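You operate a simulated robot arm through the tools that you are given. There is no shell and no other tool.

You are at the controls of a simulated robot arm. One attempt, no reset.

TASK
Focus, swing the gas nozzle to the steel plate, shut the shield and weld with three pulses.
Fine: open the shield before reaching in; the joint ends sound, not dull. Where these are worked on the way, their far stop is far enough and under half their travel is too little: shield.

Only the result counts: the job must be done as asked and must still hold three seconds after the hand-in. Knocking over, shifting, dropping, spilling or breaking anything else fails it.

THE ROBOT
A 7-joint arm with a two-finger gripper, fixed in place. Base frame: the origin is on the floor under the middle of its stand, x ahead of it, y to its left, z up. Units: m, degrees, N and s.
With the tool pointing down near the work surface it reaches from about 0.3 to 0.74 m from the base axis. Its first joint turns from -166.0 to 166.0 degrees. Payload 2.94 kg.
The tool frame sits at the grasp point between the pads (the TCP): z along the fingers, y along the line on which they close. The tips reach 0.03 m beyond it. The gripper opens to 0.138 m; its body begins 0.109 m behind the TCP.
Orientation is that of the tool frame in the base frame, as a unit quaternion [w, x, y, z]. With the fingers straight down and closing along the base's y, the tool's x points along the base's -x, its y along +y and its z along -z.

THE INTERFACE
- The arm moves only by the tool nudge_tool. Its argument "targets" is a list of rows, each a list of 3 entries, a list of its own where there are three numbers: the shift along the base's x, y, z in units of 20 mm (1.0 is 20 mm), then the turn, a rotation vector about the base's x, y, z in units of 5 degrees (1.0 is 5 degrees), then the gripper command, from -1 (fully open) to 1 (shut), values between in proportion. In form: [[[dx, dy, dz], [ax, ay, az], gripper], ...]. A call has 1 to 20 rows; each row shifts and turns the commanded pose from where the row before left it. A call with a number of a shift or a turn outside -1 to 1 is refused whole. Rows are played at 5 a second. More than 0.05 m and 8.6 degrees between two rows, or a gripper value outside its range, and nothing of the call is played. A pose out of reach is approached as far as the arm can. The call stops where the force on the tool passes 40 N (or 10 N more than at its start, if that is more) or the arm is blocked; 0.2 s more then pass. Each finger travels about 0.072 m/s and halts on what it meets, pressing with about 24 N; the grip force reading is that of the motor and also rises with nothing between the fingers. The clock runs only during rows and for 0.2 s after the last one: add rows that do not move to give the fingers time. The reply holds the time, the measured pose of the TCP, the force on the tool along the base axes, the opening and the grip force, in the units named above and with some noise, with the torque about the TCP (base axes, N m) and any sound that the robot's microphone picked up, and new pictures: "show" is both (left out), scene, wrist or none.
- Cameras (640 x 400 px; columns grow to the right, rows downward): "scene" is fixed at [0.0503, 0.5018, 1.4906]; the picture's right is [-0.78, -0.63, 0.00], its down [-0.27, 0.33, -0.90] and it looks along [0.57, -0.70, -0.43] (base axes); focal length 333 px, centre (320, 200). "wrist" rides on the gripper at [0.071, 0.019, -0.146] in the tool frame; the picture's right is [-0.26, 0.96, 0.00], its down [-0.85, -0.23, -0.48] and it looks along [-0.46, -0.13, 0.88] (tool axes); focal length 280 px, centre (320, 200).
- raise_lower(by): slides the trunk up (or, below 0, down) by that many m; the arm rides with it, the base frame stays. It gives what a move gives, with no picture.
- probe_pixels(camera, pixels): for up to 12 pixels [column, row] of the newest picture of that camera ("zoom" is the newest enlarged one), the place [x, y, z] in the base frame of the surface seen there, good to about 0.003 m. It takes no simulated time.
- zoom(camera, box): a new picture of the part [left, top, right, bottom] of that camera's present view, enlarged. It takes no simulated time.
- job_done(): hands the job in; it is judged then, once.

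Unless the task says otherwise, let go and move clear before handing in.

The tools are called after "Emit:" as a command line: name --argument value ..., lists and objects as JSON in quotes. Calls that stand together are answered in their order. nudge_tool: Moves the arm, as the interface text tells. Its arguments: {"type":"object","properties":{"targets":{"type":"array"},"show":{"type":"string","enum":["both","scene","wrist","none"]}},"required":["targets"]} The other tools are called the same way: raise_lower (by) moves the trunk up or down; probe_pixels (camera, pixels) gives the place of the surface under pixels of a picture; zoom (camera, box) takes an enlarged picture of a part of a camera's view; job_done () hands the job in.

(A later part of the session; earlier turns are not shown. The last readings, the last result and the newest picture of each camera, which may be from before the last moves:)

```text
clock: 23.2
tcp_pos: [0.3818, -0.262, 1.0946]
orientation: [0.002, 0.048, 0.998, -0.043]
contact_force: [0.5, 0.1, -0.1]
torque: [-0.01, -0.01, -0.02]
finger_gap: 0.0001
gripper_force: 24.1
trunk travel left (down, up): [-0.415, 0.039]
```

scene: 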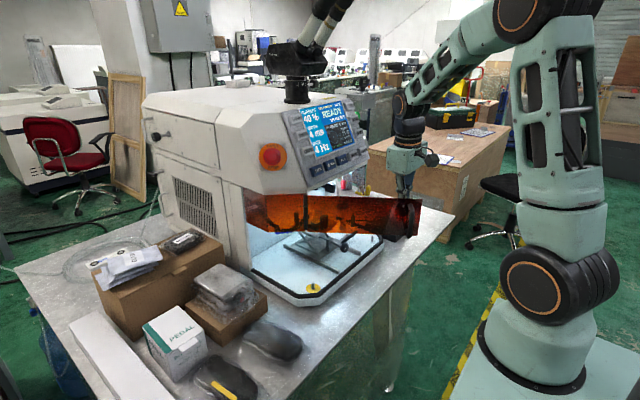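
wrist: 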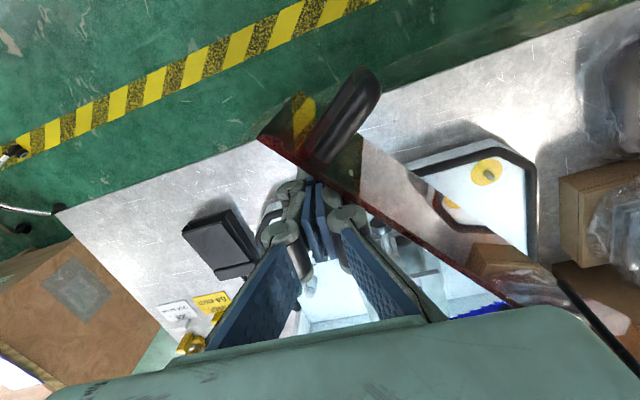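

The shield moves easily (0.5 N), so I'll keep sweeping.

Emit:
nudge_tool --targets '[[[-0.325, 0.465, 0], [0, 0, 0], 1], [[-0.325, 0.465, 0], [0, 0, 0], 1], [[-0.325, 0.465, 0], [0, 0, 0], 1], [[-0.325, 0.465, 0], [0, 0, 0], 1], [[-0.24, 0.515, 0], [0, 0, 0], 1], [[-0.24, 0.515, 0], [0, 0, 0], 1], [[-0.24, 0.515, 0], [0, 0, 0], 1], [[-0.24, 0.515, 0], [0, 0, 0], 1]]'

```text
clock: 25.0
tcp_pos: [0.3362, -0.1862, 1.0951]
orientation: [0.001, 0.048, 0.998, -0.043]
contact_force: [0.0, 0.3, -0.4]
torque: [-0.01, -0.03, -0.01]
finger_gap: 0.0
gripper_force: 24.4
trunk travel left (down, up): [-0.415, 0.039]
```

scene: 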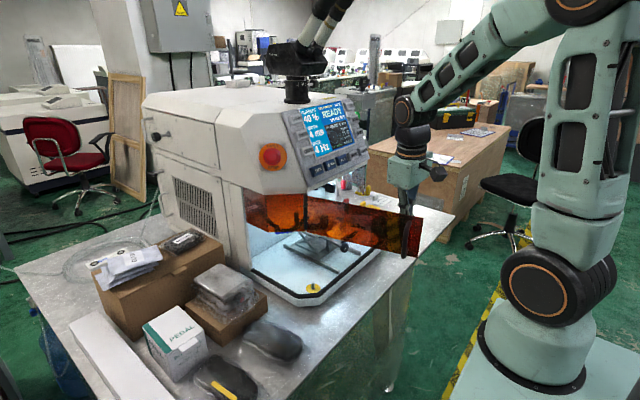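
wrist: 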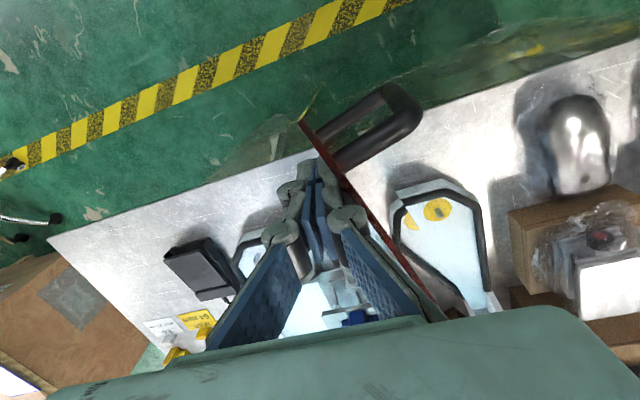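

Emit:
nudge_tool --targets '[[[-0.17, 0.52, 0], [0, 0, 0], 1], [[-0.17, 0.52, 0], [0, 0, 0], 1], [[-0.13, 0.52, 0], [0, 0, 0], 1], [[-0.12, 0.52, 0], [0, 0, 0], 1], [[-0.08, 0.52, 0], [0, 0, 0], 1], [[-0.06, 0.52, 0], [0, 0, 0], 1]]'

```text
clock: 26.4
tcp_pos: [0.3217, -0.1246, 1.093]
orientation: [0.001, 0.048, 0.998, -0.043]
contact_force: [-0.3, 0.0, 0.0]
torque: [0.0, 0.01, 0.04]
finger_gap: 0.0
gripper_force: 24.1
trunk travel left (down, up): [-0.415, 0.039]
```

scene: 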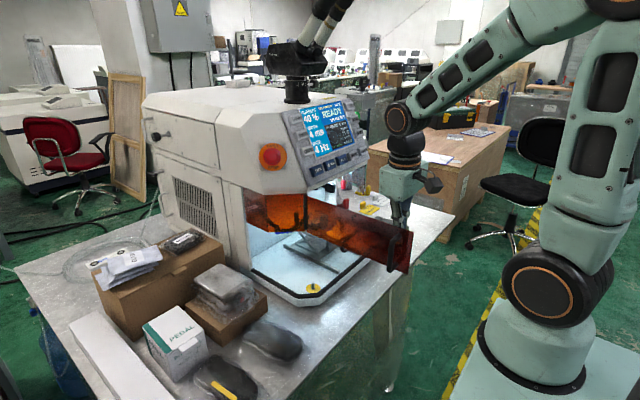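
wrist: 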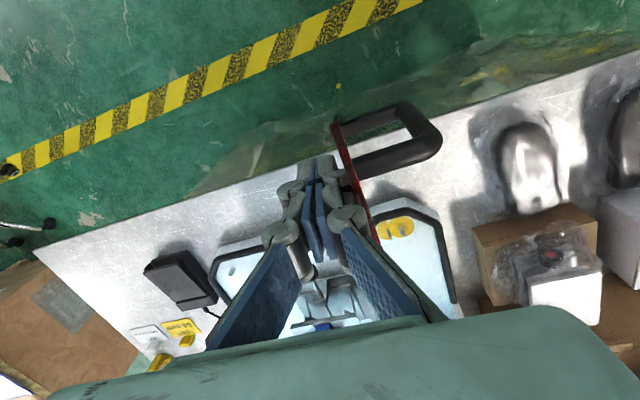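

Emit:
probe_pixels --camera "wrist" --pixels '[[336, 126], [352, 165], [368, 212], [374, 235]]'

Emit:
probe_pixels --camera "scene" --pixels '[[330, 210], [360, 215], [380, 222], [400, 230], [402, 268], [310, 230]]'

```text
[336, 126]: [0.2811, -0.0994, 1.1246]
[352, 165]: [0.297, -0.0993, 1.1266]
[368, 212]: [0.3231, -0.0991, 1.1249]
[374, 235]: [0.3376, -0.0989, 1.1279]
```

```text
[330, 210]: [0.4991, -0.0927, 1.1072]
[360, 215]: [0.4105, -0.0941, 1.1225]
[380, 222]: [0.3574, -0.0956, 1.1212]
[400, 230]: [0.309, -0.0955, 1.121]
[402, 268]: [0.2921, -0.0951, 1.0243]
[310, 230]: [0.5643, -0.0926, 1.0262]
```

The shield is now about 90° open (its edge lies along y≈-0.097). I'll push a bit further toward its stop, which also gives more working room.

Emit:
nudge_tool --targets '[[[0, 0.5, 0], [0, 0, 0], 1], [[0, 0.5, 0], [0, 0, 0], 1], [[0.05, 0.5, 0], [0, 0, 0], 1], [[0.1, 0.5, 0], [0, 0, 0], 1], [[0.1, 0.5, 0], [0, 0, 0], 1]]'

```text
clock: 27.6
tcp_pos: [0.3272, -0.0722, 1.095]
orientation: [0.002, 0.048, 0.998, -0.042]
contact_force: [0.0, 0.1, 0.1]
torque: [-0.02, -0.05, 0.0]
finger_gap: 0.0
gripper_force: 23.6
trunk travel left (down, up): [-0.415, 0.039]
```

scene: 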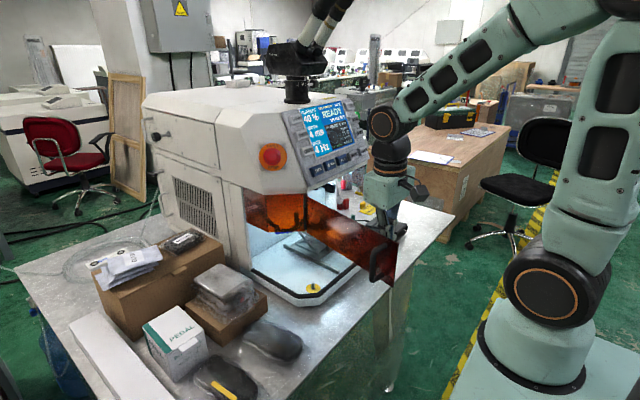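
wrist: 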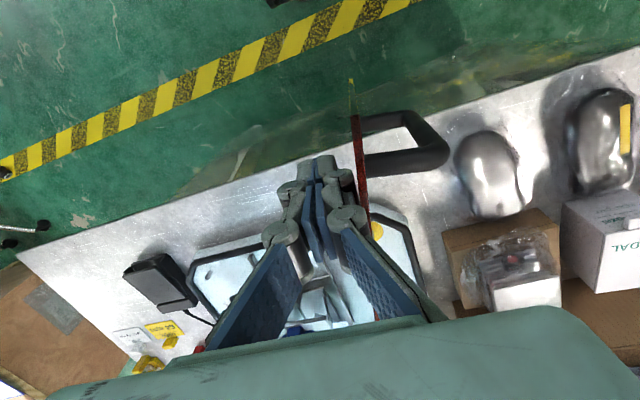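

The shield stands at about 100°, well past half its travel, and stays there without load. I'll lift clear and move right to a free spot before planning the knob grip.

Emit:
nudge_tool --targets '[[[0, -0.5, 0], [0, 0, 0], 1], [[0, -0.5, 0.5], [0, 0, 0], 1], [[0, 0, 1], [0, 0, 0], 1], [[0, 0, 1], [0, 0, 0], 1], [[0, 0, 1], [0, 0, 0], 1], [[0, 0, 1], [0, 0, 0], 1], [[0.3, -1, 0.5], [0, 0, 0], 1], [[0.3, -1, 0], [0, 0, 0], 1], [[0.3, -1, 0], [0, 0, 0], 1], [[0.3, -1, 0], [0, 0, 0], 1], [[0.3, -1, 0], [0, 0, 0], 1], [[0.3, -1, 0], [0, 0, 0], 1], [[0.3, -1, 0], [0, 0, 0], 1], [[0.3, -1, 0], [0, 0, 0], 1]]'

```text
clock: 30.6
tcp_pos: [0.373, -0.2536, 1.193]
orientation: [0.002, 0.048, 0.998, -0.041]
contact_force: [0.6, 0.0, 0.3]
torque: [0.04, 0.0, 0.0]
finger_gap: 0.0002
gripper_force: 23.3
trunk travel left (down, up): [-0.415, 0.039]
```

scene: 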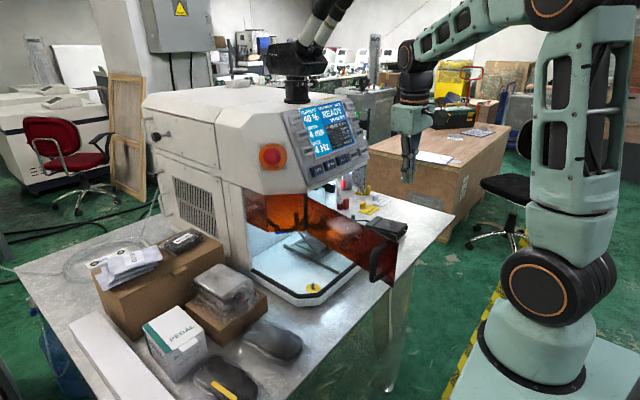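
wrist: 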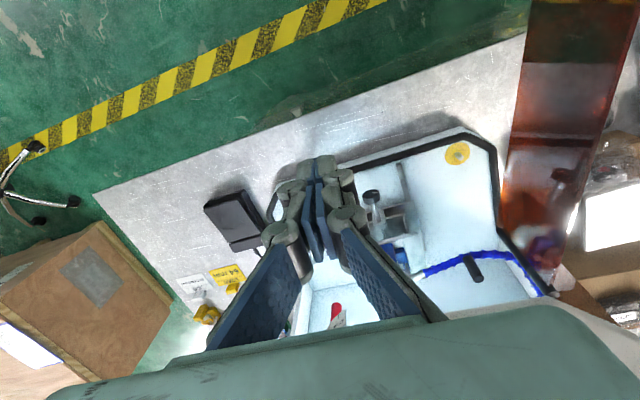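

The shield is clear on the left. I'll test the wrist's roll range in free air by yawing +30°.

Emit:
nudge_tool --targets '[[[0, 0, 0], [0, 0, 1], 1], [[0, 0, 0], [0, 0, 1], 1], [[0, 0, 0], [0, 0, 1], 1], [[0, 0, 0], [0, 0, 1], 1], [[0, 0, 0], [0, 0, 1], 1], [[0, 0, 0], [0, 0, 1], 1], [[0, 0, 0], [0, 0, 1], 1], [[0, 0, 0], [0, 0, 1], 1], [[0, 0, 0], [0, 0, 1], 1]]' --show "none"

```text
clock: 32.6
tcp_pos: [0.3739, -0.2535, 1.194]
orientation: [0.017, -0.339, 0.94, -0.037]
contact_force: [0.0, -0.3, -0.2]
torque: [-0.01, -0.04, 0.0]
finger_gap: 0.0002
gripper_force: 24.2
trunk travel left (down, up): [-0.415, 0.039]
```

Emit:
nudge_tool --targets '[[[0, 0, 0], [0, 0, 1], 1], [[0, 0, 0], [0, 0, 1], 1], [[0, 0, 0], [0, 0, 1], 1], [[0, 0, 0], [0, 0, 1], 1], [[0, 0, 0], [0, 0, 1], 1], [[0, 0, 0], [0, 0, 1], 1], [[0, 0, 0], [0, 0, 1], 1], [[0, 0, 0], [0, 0, 1], 1], [[0, 0, 0], [0, 0, 1], 1], [[0, 0, 0], [0, 0, 1], 1]]' --show "none"

```text
clock: 34.8
tcp_pos: [0.3743, -0.253, 1.1946]
orientation: [0.032, -0.704, 0.709, -0.027]
contact_force: [-0.2, -0.1, 1.2]
torque: [0.0, 0.01, 0.0]
finger_gap: 0.0
gripper_force: 24.2
trunk travel left (down, up): [-0.415, 0.039]
```

Emit:
nudge_tool --targets '[[[0, 0, 0], [0, 0, 1], 1], [[0, 0, 0], [0, 0, 1], 1], [[0, 0, 0], [0, 0, 1], 1], [[0, 0, 0], [0, 0, 1], 1], [[0, 0, 0], [0, 0, 1], 1], [[0, 0, 0], [0, 0, 1], 1], [[0, 0, 0], [0, 0, 1], 1], [[0, 0, 0], [0, 0, 1], 1], [[0, 0, 0], [0, 0, 1], 1], [[0, 0, 0], [0, 0, 1], 1], [[0, 0, 0], [0, 0, 1], 1], [[0, 0, 0], [0, 0, 1], 1], [[0, 0, 0], [0, 0, 1], 1], [[0, 0, 0], [0, 0, 1], 1], [[0, 0, 0], [0, 0, 1], 1], [[0, 0, 0], [0, 0, 1], 1], [[0, 0, 0], [0, 0, 1], 1], [[0, 0, 0], [0, 0, 1], 1]]'

```text
clock: 38.6
tcp_pos: [0.375, -0.2522, 1.1929]
orientation: [-0.043, 0.999, -0.004, -0.003]
contact_force: [-0.1, 0.4, 0.8]
torque: [0.05, 0.0, -0.02]
finger_gap: 0.0
gripper_force: 24.4
trunk travel left (down, up): [-0.415, 0.039]
```

scene: 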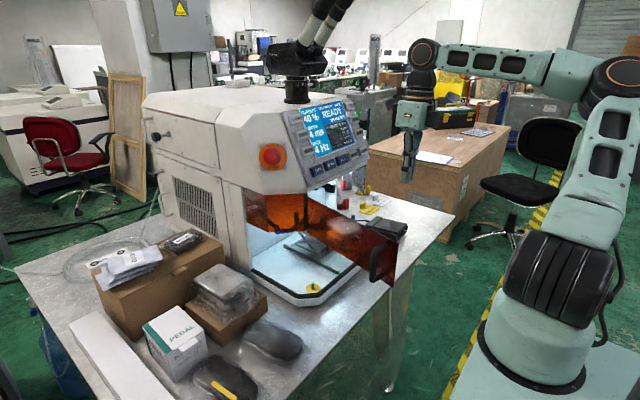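
wrist: 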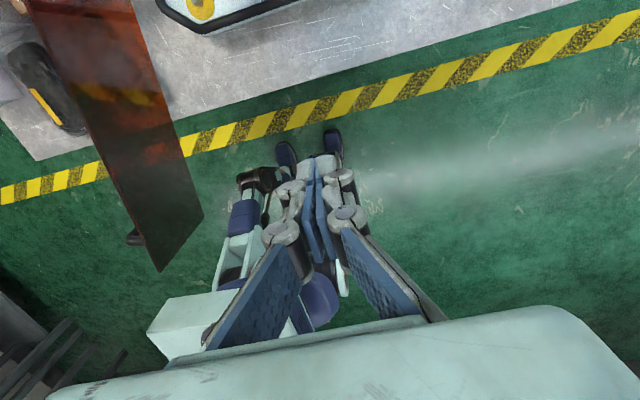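

The 180° roll worked, so the camera will sit on top when the tool points forward. I'll lower the trunk and pitch the tool forward to horizontal in free space.

Emit:
raise_lower --by -0.15

Emit:
nudge_tool --targets '[[[0, 0, 0], [-1, 0, 0], 1], [[0, 0, 0], [0, -1, 0], 1], [[0, 0, 0], [0, -1, 0], 1], [[0, 0, 0], [0, -1, 0], 1], [[0.2, 0, 0], [0, -1, 0], 1], [[0.2, 0, 0], [0, -1, 0], 1], [[0.2, 0, 0], [0, -1, 0], 1], [[0.2, 0, 0], [0, -1, 0], 1], [[0.2, 0, 0], [0, -1, 0], 1], [[0.2, 0, 0], [0, -1, 0], 1]]'

```text
clock: 40.4
tcp_pos: [0.3759, -0.2535, 1.0447]
orientation: [-0.042, 0.999, -0.005, -0.004]
contact_force: [0.0, 0.5, 0.0]
torque: [-0.03, 0.0, -0.02]
finger_gap: 0.0
gripper_force: 23.9
trunk travel left (down, up): [-0.265, 0.189]
```

```text
clock: 42.6
tcp_pos: [0.3995, -0.2517, 1.0438]
orientation: [0.0, 0.925, -0.006, 0.38]
contact_force: [0.7, -0.2, 1.5]
torque: [-0.01, 0.03, -0.03]
finger_gap: 0.0002
gripper_force: 24.0
trunk travel left (down, up): [-0.265, 0.189]
```

scene: 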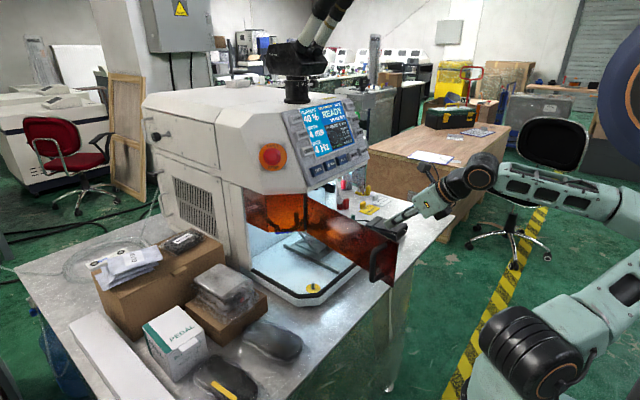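
wrist: 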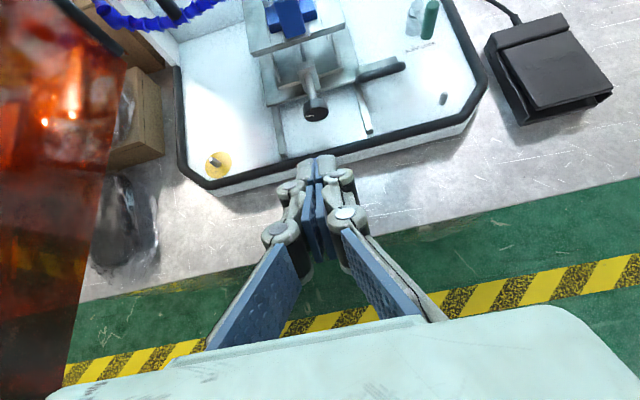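

The camera is now upright and shows the knob at (315,108). I'll finish pitching to horizontal while moving forward a little.

Emit:
nudge_tool --targets '[[[0.3, 0, 0], [0, -1, 0], 1], [[0.3, 0, 0], [0, -1, 0], 1], [[0.3, 0, 0], [0, -1, 0], 1], [[0.3, 0, -0.2], [0, -1, 0], 1], [[0.3, 0, -0.3], [0, -1, 0], 1], [[0.3, 0, -0.3], [0, -1, 0], 1], [[0.3, 0, -0.3], [0, -1, 0], 1], [[0.3, 0, -0.3], [0, -1, 0], 1], [[0.3, 0, -0.3], [0, -1, 0], 1]]'

```text
clock: 44.6
tcp_pos: [0.4536, -0.2523, 1.0089]
orientation: [-0.002, 0.709, -0.005, 0.705]
contact_force: [0.2, -0.1, -0.2]
torque: [0.04, 0.03, -0.01]
finger_gap: 0.0001
gripper_force: 23.8
trunk travel left (down, up): [-0.265, 0.189]
```

scene: 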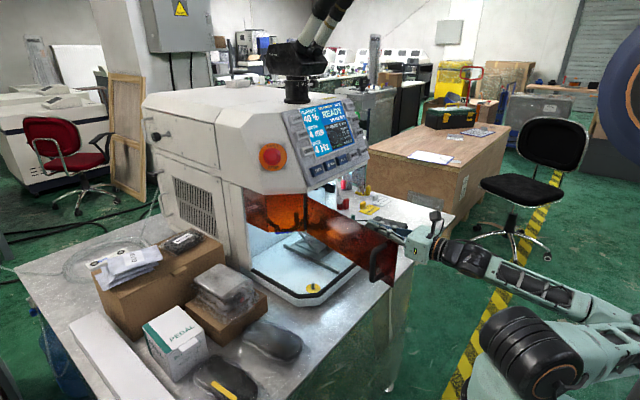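
wrist: 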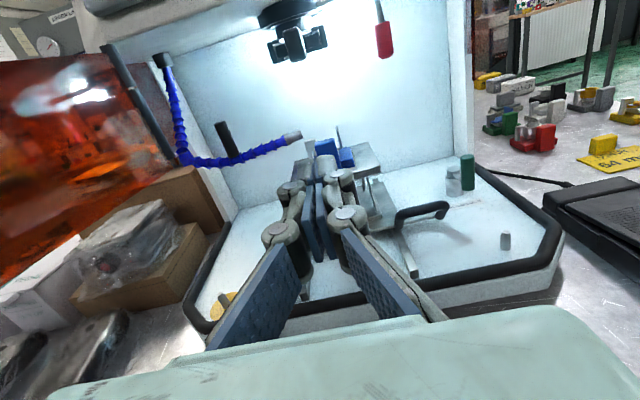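

Now the chamber shows clearly: nozzle tip at (290,138), grip on the hose at (225,138), laser head at (295,40) and a red lever at (383,40). I'll zoom in and probe.

Emit:
zoom --camera "wrist" --box '[140, 40, 400, 200]'

Emit:
zoom --camera "wrist" --box '[240, 0, 420, 110]'

Emit:
zoom --camera "wrist" --box '[260, 110, 400, 200]'

Emit:
probe_pixels --camera "wrist" --pixels '[[293, 136], [285, 140], [225, 130], [228, 152], [185, 160], [163, 62], [383, 40], [381, 8], [290, 45], [340, 150], [330, 147], [355, 158]]'

```text
2.46 times, centred on (270, 120) of wrist
```

zoom: 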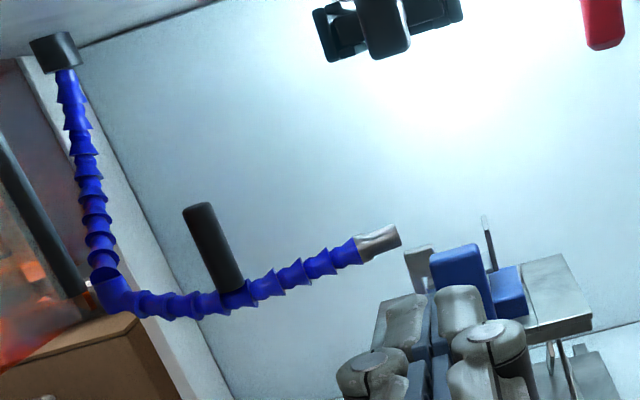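

```text
3.56 times, centred on (330, 55) of wrist
```

zoom: 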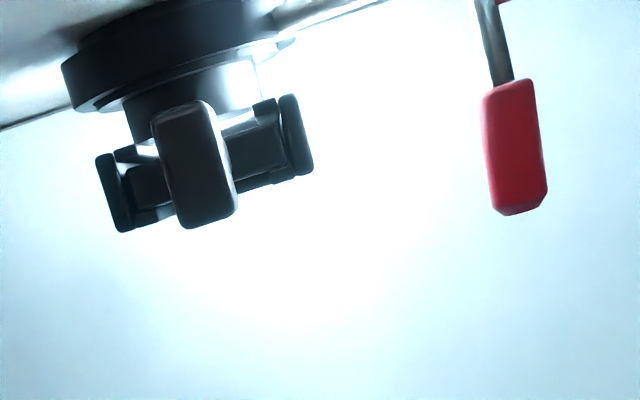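

```text
4.44 times, centred on (330, 155) of wrist
```

zoom: 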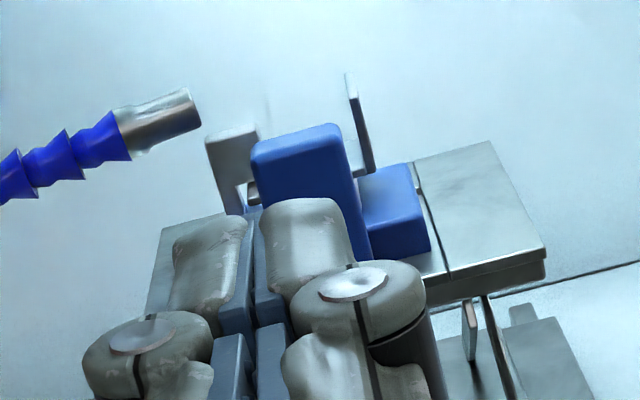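

```text
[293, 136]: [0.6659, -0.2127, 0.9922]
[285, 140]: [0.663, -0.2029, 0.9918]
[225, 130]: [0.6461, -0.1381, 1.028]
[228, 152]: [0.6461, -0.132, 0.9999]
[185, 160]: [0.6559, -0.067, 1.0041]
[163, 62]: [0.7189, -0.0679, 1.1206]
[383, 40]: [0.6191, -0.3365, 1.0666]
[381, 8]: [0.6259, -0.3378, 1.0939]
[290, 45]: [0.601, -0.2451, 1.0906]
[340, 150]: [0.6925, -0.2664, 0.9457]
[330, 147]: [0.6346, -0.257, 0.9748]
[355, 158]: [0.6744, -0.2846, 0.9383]
```

I'll probe the forearm positions in the scene to make sure they clear the bench before lowering to knob height.

Emit:
probe_pixels --camera "scene" --pixels '[[420, 240], [437, 225], [440, 255], [465, 260], [510, 280], [560, 300], [620, 325], [540, 345], [380, 235], [425, 265]]'

Emit:
zoom --camera "scene" --box '[340, 200, 640, 400]'

```text
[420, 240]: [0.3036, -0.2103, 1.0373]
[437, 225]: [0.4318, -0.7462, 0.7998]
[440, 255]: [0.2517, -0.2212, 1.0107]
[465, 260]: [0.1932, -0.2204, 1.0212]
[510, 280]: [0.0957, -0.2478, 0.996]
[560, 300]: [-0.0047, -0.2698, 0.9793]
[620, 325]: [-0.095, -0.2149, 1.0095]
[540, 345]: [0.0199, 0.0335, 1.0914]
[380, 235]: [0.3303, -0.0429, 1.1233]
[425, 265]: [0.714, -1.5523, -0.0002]
```

```text
2.00 times, centred on (490, 300) of scene
```

zoom: 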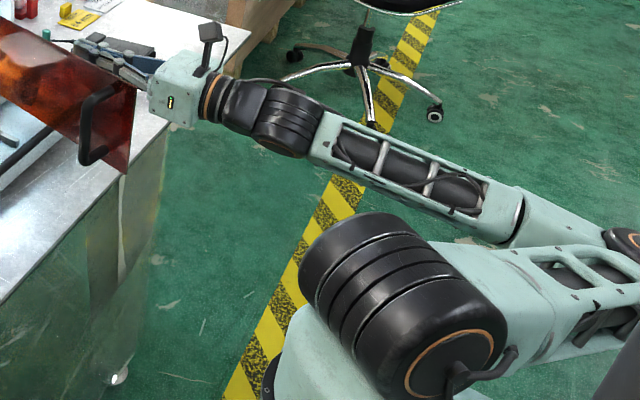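

The arm is in an elbow-back pose with the forearm clear of the bench. I'll open the fingers and lower the trunk 0.10 m to bring the tool to knob height.

Emit:
raise_lower --by -0.1

Emit:
nudge_tool --targets '[[[0, 0, 0], [0, 0, 0], 0], [[0, 0, 0], [0, 0, 0], 0], [[0, 0, 0], [0, 0, 0], 0], [[0, 0, 0], [0, 0, 0], 0]]'

```text
clock: 45.9
tcp_pos: [0.4532, -0.2521, 0.9096]
orientation: [-0.002, 0.709, -0.004, 0.705]
contact_force: [-0.5, 0.1, -0.8]
torque: [0.0, 0.02, 0.01]
finger_gap: 0.0
gripper_force: 23.9
trunk travel left (down, up): [-0.165, 0.289]
```

```text
clock: 46.9
tcp_pos: [0.4518, -0.2524, 0.9094]
orientation: [-0.003, 0.71, -0.005, 0.705]
contact_force: [-0.2, 0.3, -0.2]
torque: [0.01, 0.0, -0.02]
finger_gap: 0.0691
gripper_force: 0.0
trunk travel left (down, up): [-0.165, 0.289]
```

scene: 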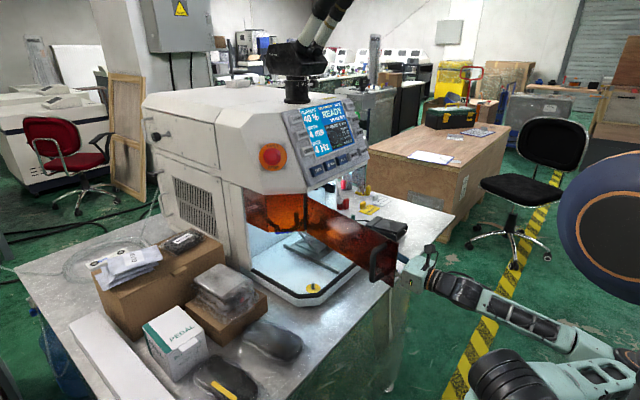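
wrist: 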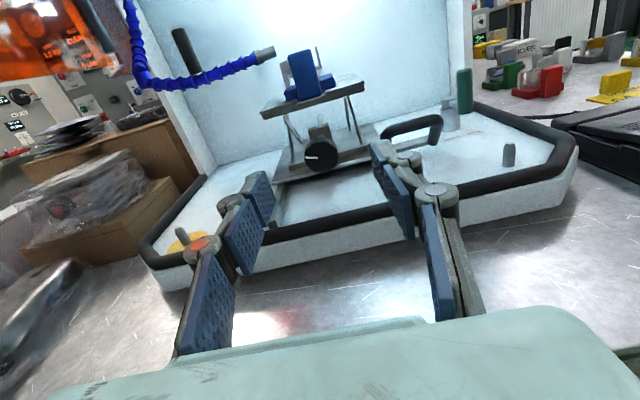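

Emit:
zoom --camera "wrist" --box '[240, 40, 400, 200]'

Emit:
probe_pixels --camera "wrist" --pixels '[[305, 157], [336, 157], [320, 142], [320, 173], [320, 157], [320, 130], [300, 70], [265, 55], [270, 50], [300, 90], [317, 98], [175, 35]]'

```text
2.50 times, centred on (320, 120) of wrist
```

zoom: 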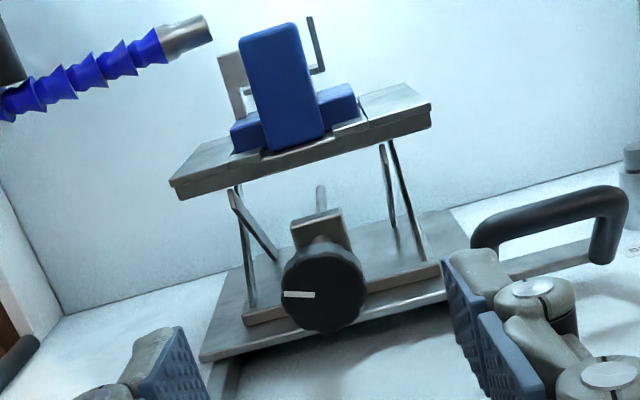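

```text
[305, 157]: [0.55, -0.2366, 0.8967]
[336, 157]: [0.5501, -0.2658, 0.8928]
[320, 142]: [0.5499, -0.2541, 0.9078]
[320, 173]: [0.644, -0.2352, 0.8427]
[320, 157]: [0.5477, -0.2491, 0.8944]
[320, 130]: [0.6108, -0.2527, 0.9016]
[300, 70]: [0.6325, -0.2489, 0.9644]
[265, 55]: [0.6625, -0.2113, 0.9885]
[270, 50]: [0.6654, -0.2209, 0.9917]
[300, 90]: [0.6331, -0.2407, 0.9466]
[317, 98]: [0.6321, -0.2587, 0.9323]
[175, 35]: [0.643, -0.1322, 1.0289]
```

The knob is centred near (0.548,-0.251,0.896) with radius about 15 mm, its mark pointing left. I'll probe the gripper body's outline to check clearance when rolling near the bench.

Emit:
probe_pixels --camera "wrist" --pixels '[[60, 392], [200, 360], [330, 335], [420, 320], [560, 310], [630, 330], [200, 250], [435, 200], [383, 140], [437, 122], [410, 135], [345, 210]]'

Emit:
probe_pixels --camera "scene" --pixels '[[400, 262], [415, 275], [405, 285], [418, 255], [430, 250], [408, 265], [425, 285], [395, 270]]'

Emit:
zoom --camera "scene" --box '[360, 220, 480, 300]'

```text
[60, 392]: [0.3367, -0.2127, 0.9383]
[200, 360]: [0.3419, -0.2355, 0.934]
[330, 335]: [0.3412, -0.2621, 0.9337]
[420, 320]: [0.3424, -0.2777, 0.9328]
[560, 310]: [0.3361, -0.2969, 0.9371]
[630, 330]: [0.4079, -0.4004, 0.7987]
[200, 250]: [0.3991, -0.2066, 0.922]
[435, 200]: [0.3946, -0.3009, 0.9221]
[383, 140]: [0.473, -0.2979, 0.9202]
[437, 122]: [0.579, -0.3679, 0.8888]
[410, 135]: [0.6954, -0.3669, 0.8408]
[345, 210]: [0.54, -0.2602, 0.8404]
```

```text
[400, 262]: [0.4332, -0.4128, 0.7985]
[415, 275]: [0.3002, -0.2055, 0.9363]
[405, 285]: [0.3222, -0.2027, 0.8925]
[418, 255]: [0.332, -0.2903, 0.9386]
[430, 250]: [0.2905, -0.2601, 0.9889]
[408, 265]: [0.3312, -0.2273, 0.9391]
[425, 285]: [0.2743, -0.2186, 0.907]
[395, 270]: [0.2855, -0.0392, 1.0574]
```

```text
5.00 times, centred on (420, 260) of scene
```

zoom: 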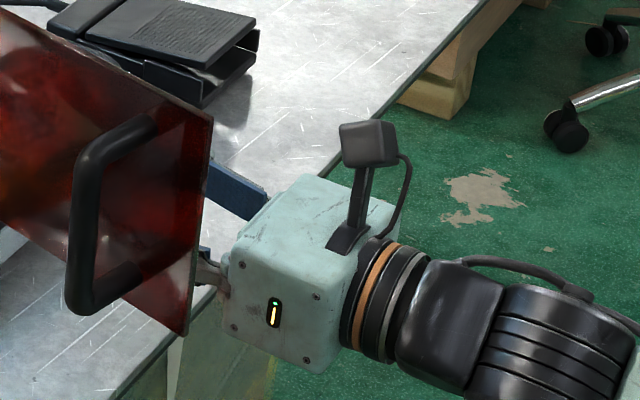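

The gripper body is only ±30 mm by ±50 mm around the axis, so a 90° roll clears the bench. I'll move closer to the knob and re-measure its centre.

Emit:
nudge_tool --targets '[[[0.4, 0.1, -0.35], [0, 0, 0], 0.3], [[0.6, 0, -0.3], [0, 0, 0], 0.3], [[0.6, 0, 0], [0, 0, 0], 0.3], [[0.5, 0, 0], [0, 0, 0], 0.3], [[0, 0, 0], [0, 0, 0], 0.3]]'

```text
clock: 48.1
tcp_pos: [0.4946, -0.2504, 0.8957]
orientation: [-0.002, 0.709, -0.005, 0.705]
contact_force: [0.0, -0.5, 0.4]
torque: [-0.03, 0.01, -0.01]
finger_gap: 0.048
gripper_force: 0.1
trunk travel left (down, up): [-0.165, 0.289]
```

scene: 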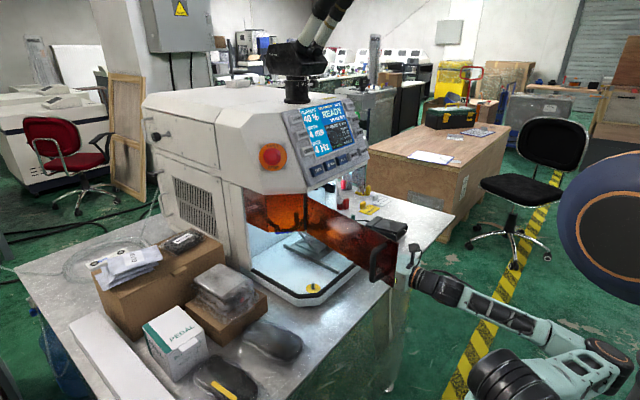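
wrist: 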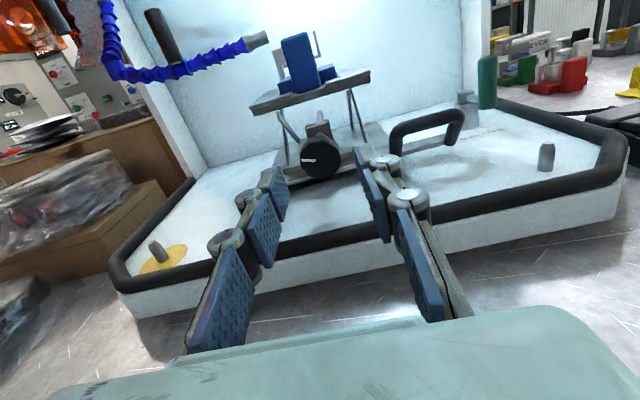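

Emit:
zoom --camera "wrist" --box '[260, 100, 400, 200]'

Emit:
probe_pixels --camera "wrist" --pixels '[[303, 160], [341, 155], [320, 142], [322, 174], [321, 158], [318, 128], [340, 180], [395, 135], [462, 125], [460, 115], [285, 190], [374, 150]]'

```text
4.00 times, centred on (330, 150) of wrist
```

zoom: 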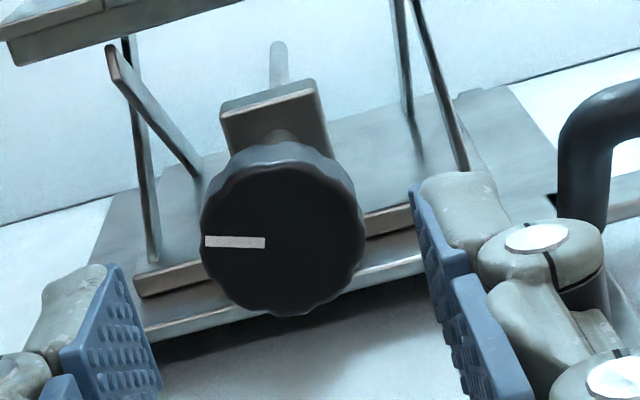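

```text
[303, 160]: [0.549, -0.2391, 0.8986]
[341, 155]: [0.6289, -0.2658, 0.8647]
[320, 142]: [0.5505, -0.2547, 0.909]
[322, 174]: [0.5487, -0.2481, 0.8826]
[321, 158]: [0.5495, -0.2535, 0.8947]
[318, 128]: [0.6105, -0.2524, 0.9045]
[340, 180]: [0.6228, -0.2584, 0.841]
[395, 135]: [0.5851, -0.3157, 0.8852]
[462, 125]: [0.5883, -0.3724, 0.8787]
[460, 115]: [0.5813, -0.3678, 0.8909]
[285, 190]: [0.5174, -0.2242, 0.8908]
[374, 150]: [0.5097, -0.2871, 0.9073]
```

Working from the camera geometry, the knob centre is at (0.549,-0.2497,0.896), within 1 mm of the tool axis. I'll advance 58 mm and close on it.

Emit:
nudge_tool --targets '[[[0.8, 0.03, 0], [0, 0, 0], 0.3], [[0.8, 0, 0], [0, 0, 0], 0.3], [[0.8, 0, 0], [0, 0, 0], 0.3], [[0.5, 0, 0], [0, 0, 0], 0.3], [[0, 0, 0], [0, 0, 0], 0.3]]'

```text
clock: 49.3
tcp_pos: [0.552, -0.2494, 0.8963]
orientation: [-0.003, 0.709, -0.004, 0.705]
contact_force: [-0.1, 0.8, -0.8]
torque: [0.04, 0.01, -0.02]
finger_gap: 0.0482
gripper_force: 0.0
trunk travel left (down, up): [-0.165, 0.289]
```

scene: 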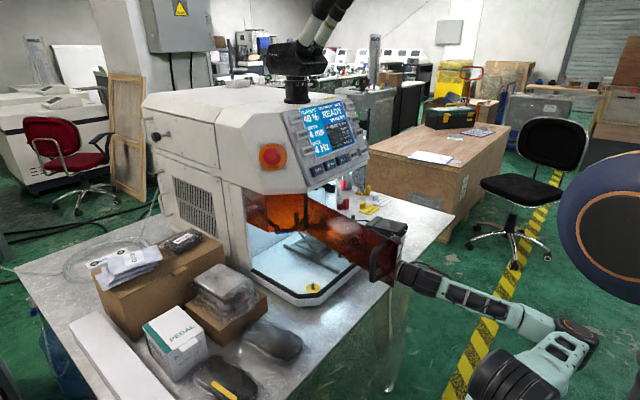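
wrist: 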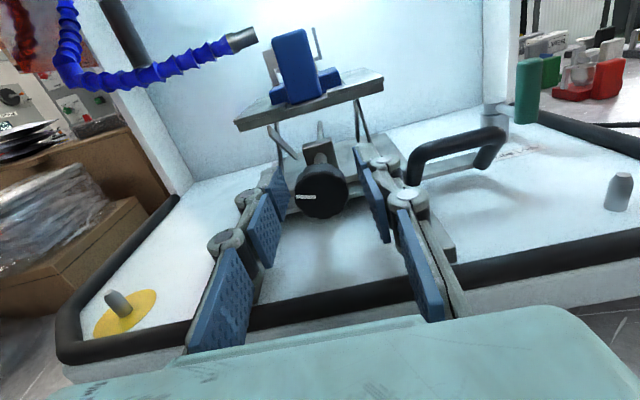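

The fingers straddle the knob at (320,195) with no contact yet. I'll close and see how the grip settles.

Emit:
nudge_tool --targets '[[[0, 0, 0], [0, 0, 0], 0.6], [[0, 0, 0], [0, 0, 0], 1], [[0, 0, 0], [0, 0, 0], 1], [[0, 0, 0], [0, 0, 0], 1]]'

```text
clock: 50.3
tcp_pos: [0.5539, -0.2492, 0.896]
orientation: [-0.002, 0.709, -0.005, 0.705]
contact_force: [2.0, -2.3, 1.4]
torque: [-0.04, 0.0, -0.03]
finger_gap: 0.0302
gripper_force: 44.9
trunk travel left (down, up): [-0.165, 0.289]
```

scene: 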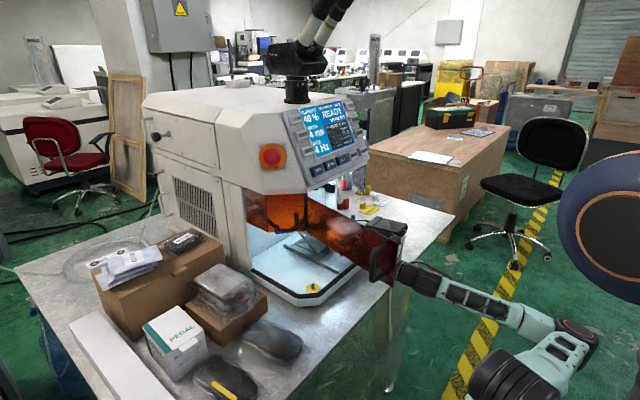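
wrist: 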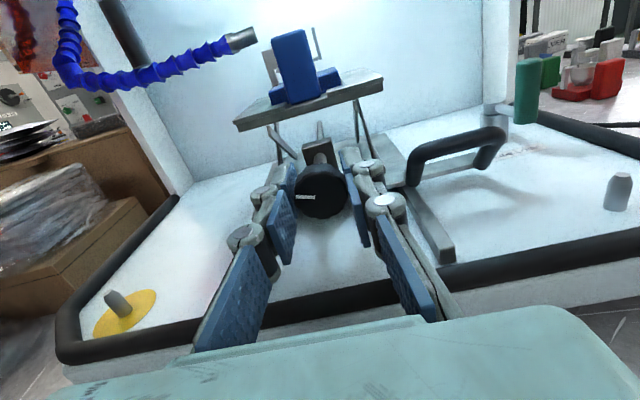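

The knob is held at a 30 mm gap with low forces. I'll turn it +20° about x (clockwise from the front) and check the display.

Emit:
nudge_tool --targets '[[[0, 0, 0], [0.6, 0, 0], 1], [[0, 0, 0], [0.8, 0, 0], 1], [[0, 0, 0], [0.8, 0, 0], 1], [[0, 0, 0], [0.8, 0, 0], 1], [[0, 0, 0], [0.8, 0, 0], 1], [[0, 0, 0], [0.2, 0, 0], 1]]'

Emit:
zoom --camera "scene" --box '[300, 95, 370, 165]'

```text
clock: 51.7
tcp_pos: [0.5524, -0.2505, 0.896]
orientation: [-0.127, 0.698, -0.128, 0.693]
contact_force: [-3.0, -5.3, -1.8]
torque: [-0.01, -0.05, -0.1]
finger_gap: 0.0303
gripper_force: 45.0
trunk travel left (down, up): [-0.165, 0.289]
```

scene: 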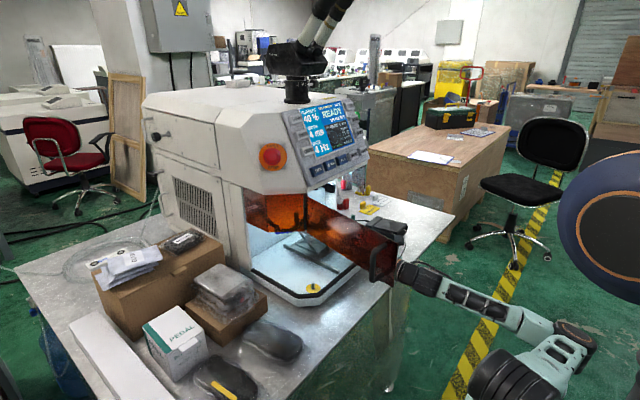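
wrist: 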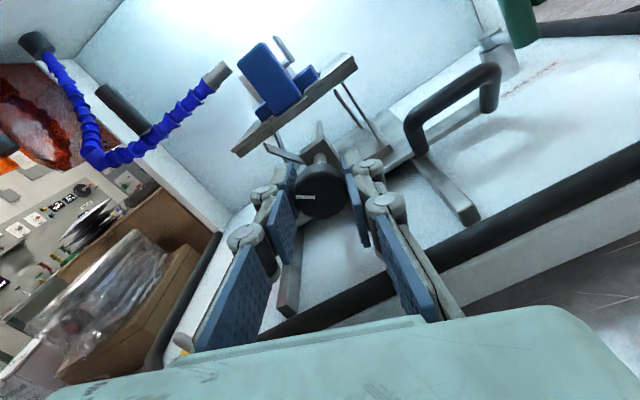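

```text
5.71 times, centred on (335, 130) of scene
```

zoom: 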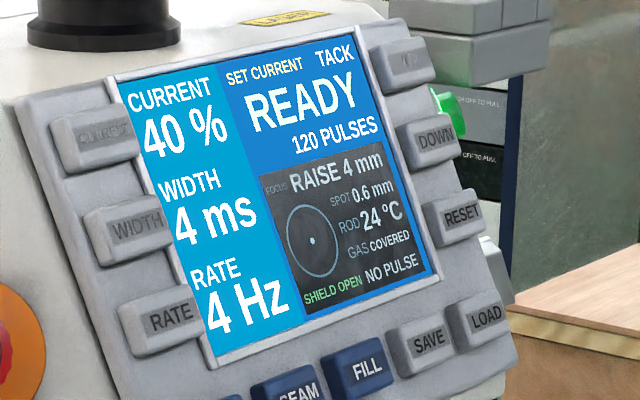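

The display now reads RAISE 4 mm, so the direction is right (about 0.1 mm per degree). I'll turn another 20°.

Emit:
nudge_tool --targets '[[[0, 0, 0], [0.8, 0, 0], 1], [[0, 0, 0], [0.8, 0, 0], 1], [[0, 0, 0], [0.8, 0, 0], 1], [[0, 0, 0], [0.8, 0, 0], 1], [[0, 0, 0], [0.8, 0, 0], 1], [[0, 0, 0], [0, 0, 0], 1]]'

Emit:
zoom --camera "scene" --box '[300, 95, 370, 165]'

```text
clock: 53.1
tcp_pos: [0.5524, -0.2505, 0.8954]
orientation: [-0.245, 0.665, -0.247, 0.661]
contact_force: [2.4, -9.0, 0.1]
torque: [0.01, -0.04, -0.13]
finger_gap: 0.0301
gripper_force: 44.7
trunk travel left (down, up): [-0.165, 0.289]
```

scene: 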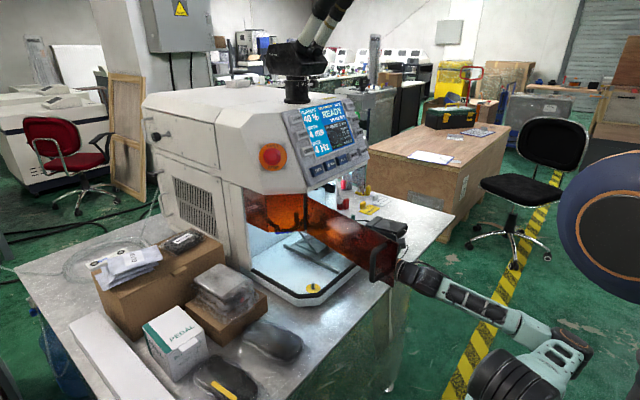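
wrist: 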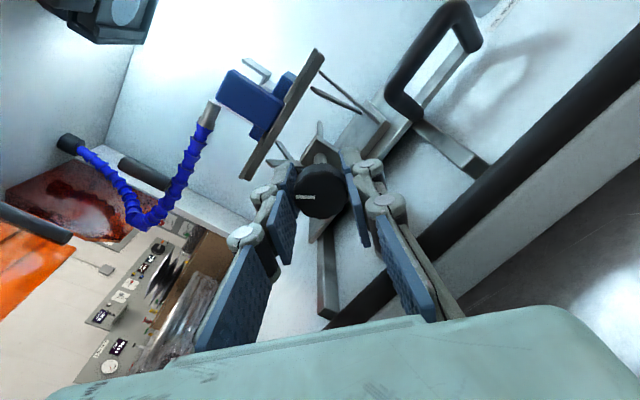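

```text
5.71 times, centred on (335, 130) of scene
```

zoom: 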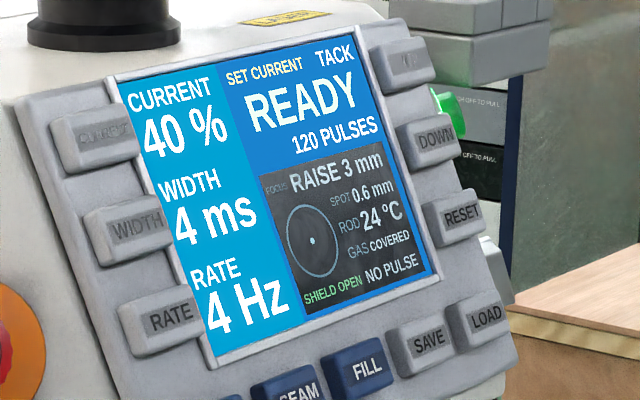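

RAISE 3 mm after 40°, so about 40° remain. I'll relieve the -9 N side force by shifting slightly to -y and turn 20° more.

Emit:
nudge_tool --targets '[[[0, -0.03, 0], [0.8, 0, 0], 1], [[0, -0.02, 0], [0.8, 0, 0], 1], [[0, 0, 0], [0.8, 0, 0], 1], [[0, 0, 0], [0.8, 0, 0], 1], [[0, 0, 0], [0.8, 0, 0], 1], [[0, 0, 0], [0, 0, 0], 1]]'

Emit:
zoom --camera "scene" --box '[320, 110, 365, 155]'

```text
clock: 54.5
tcp_pos: [0.5522, -0.2522, 0.8956]
orientation: [-0.358, 0.614, -0.356, 0.607]
contact_force: [1.3, -5.2, -3.9]
torque: [0.05, 0.09, -0.04]
finger_gap: 0.0298
gripper_force: 44.1
trunk travel left (down, up): [-0.165, 0.289]
```

scene: 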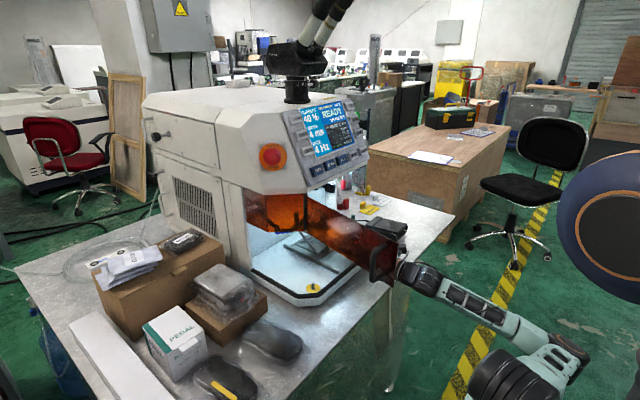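
wrist: 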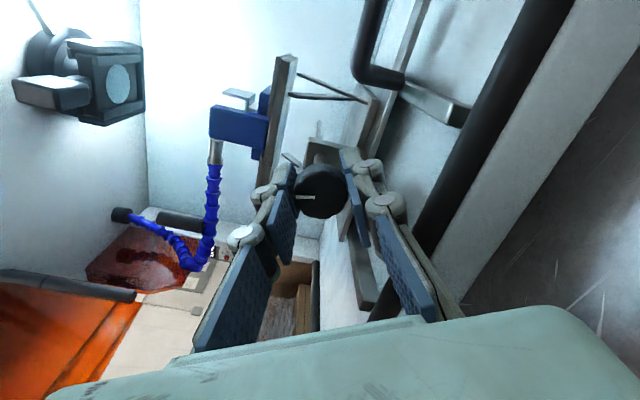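

```text
8.89 times, centred on (342, 132) of scene
```

zoom: 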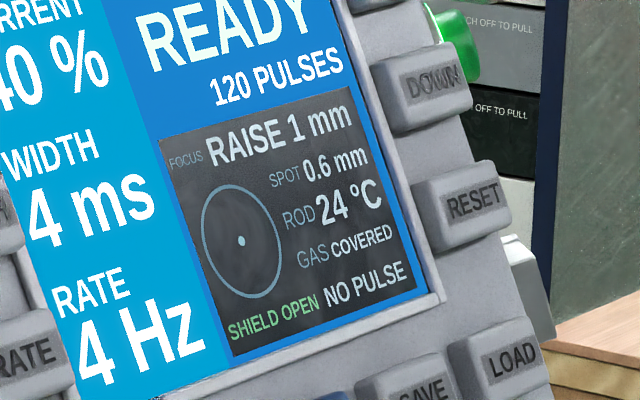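

RAISE 1 mm at 60°. I'll turn another 10° and re-read.

Emit:
nudge_tool --targets '[[[0, -0.02, -0.01], [0.5, 0, 0], 1], [[0, 0, 0], [0.5, 0, 0], 1], [[0, 0, 0], [0.5, 0, 0], 1], [[0, 0, 0], [0.5, 0, 0], 1], [[0, 0, 0], [0, 0, 0], 1]]' --show "scene"

Emit:
zoom --camera "scene" --box '[320, 110, 365, 155]'

```text
clock: 55.7
tcp_pos: [0.5537, -0.2521, 0.8942]
orientation: [-0.409, 0.578, -0.41, 0.575]
contact_force: [1.5, -2.1, -8.5]
torque: [0.05, 0.07, -0.05]
finger_gap: 0.0301
gripper_force: 45.1
trunk travel left (down, up): [-0.165, 0.289]
```

scene: 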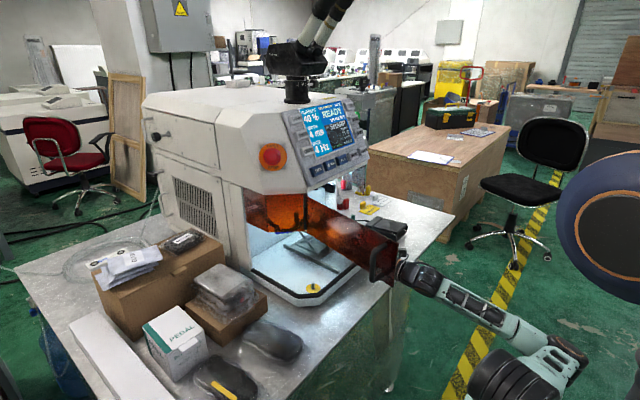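

```text
8.89 times, centred on (342, 132) of scene
```

zoom: 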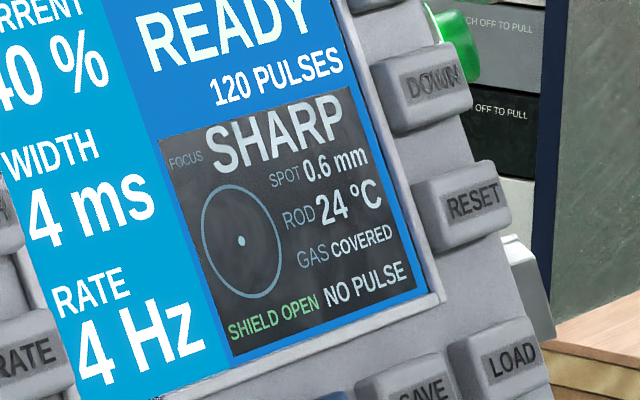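

SHARP is reached at about 70°. I'll add 5° to move toward the middle of the sharp band and confirm it still reads SHARP.

Emit:
nudge_tool --targets '[[[0, 0, -0.02], [0.35, 0, 0], 1], [[0, 0, -0.01], [0.35, 0, 0], 1], [[0, 0, 0], [0.3, 0, 0], 1], [[0, 0, 0], [0, 0, 0], 1]]' --show "both"

Emit:
zoom --camera "scene" --box '[320, 110, 365, 155]'

```text
clock: 56.7
tcp_pos: [0.5523, -0.2507, 0.8941]
orientation: [-0.433, 0.561, -0.434, 0.556]
contact_force: [1.6, -3.7, -3.0]
torque: [-0.02, 0.05, 0.03]
finger_gap: 0.0299
gripper_force: 45.0
trunk travel left (down, up): [-0.165, 0.289]
```

scene: 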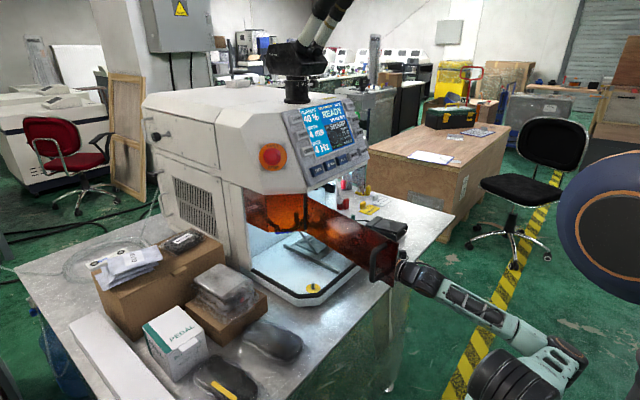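
wrist: 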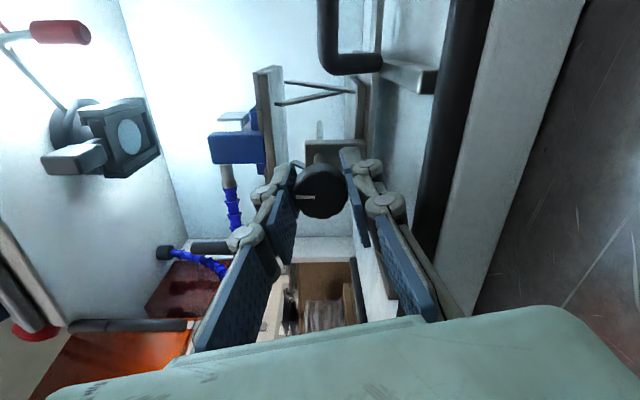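

```text
8.89 times, centred on (342, 132) of scene
```

zoom: 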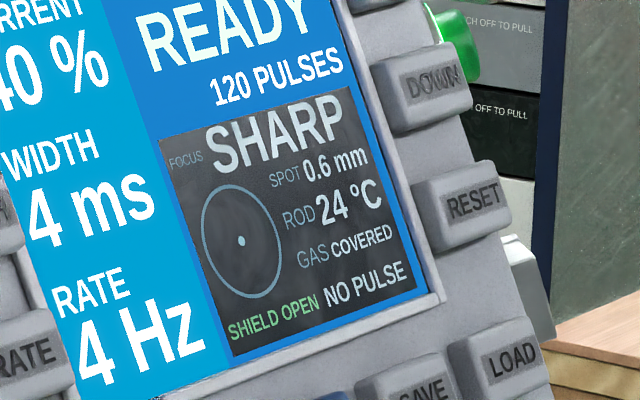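

Still SHARP, with GAS COVERED. I'll open just enough to free the knob and back straight out.

Emit:
nudge_tool --targets '[[[0, 0, 0], [0, 0, 0], 0.5], [[0, 0, 0], [0, 0, 0], 0.45], [[0, 0, 0], [0, 0, 0], 0.45], [[-0.4, 0, 0], [0, 0, 0], 0.45], [[-0.8, 0, 0], [0, 0, 0], 0.45], [[-0.8, 0, 0], [0, 0, 0], 0.45], [[-0.8, 0, 0], [0, 0, 0], 0.45]]'

Emit:
zoom --camera "scene" --box '[320, 110, 365, 155]'

```text
clock: 58.3
tcp_pos: [0.4954, -0.2507, 0.895]
orientation: [-0.433, 0.562, -0.433, 0.556]
contact_force: [-0.4, 0.8, 0.7]
torque: [0.01, 0.01, -0.05]
finger_gap: 0.0379
gripper_force: 0.1
trunk travel left (down, up): [-0.165, 0.289]
```

scene: 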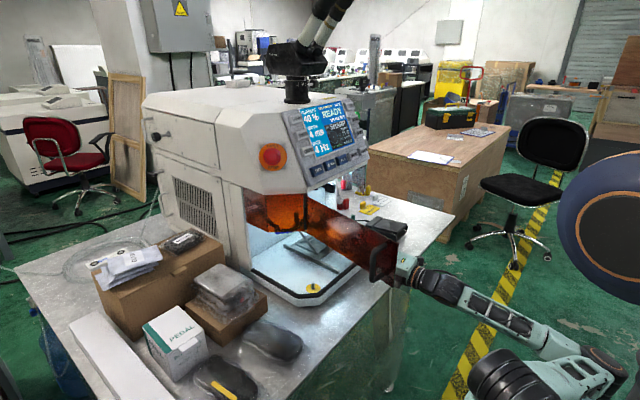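
wrist: 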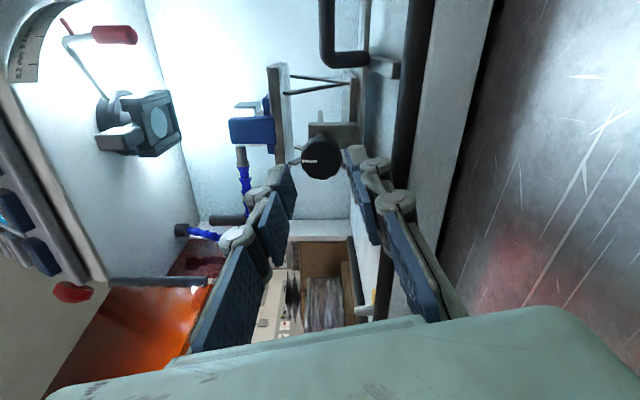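

```text
8.89 times, centred on (342, 132) of scene
```

zoom: 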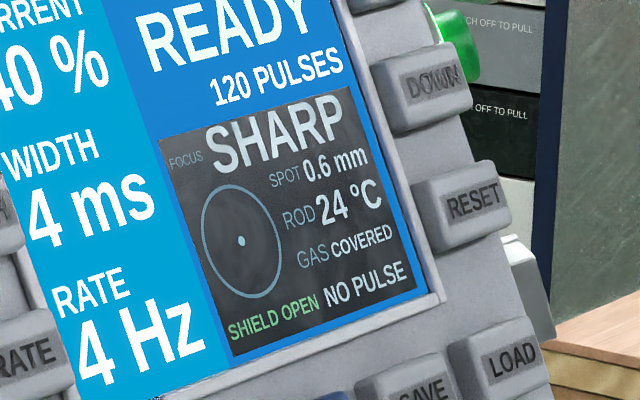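

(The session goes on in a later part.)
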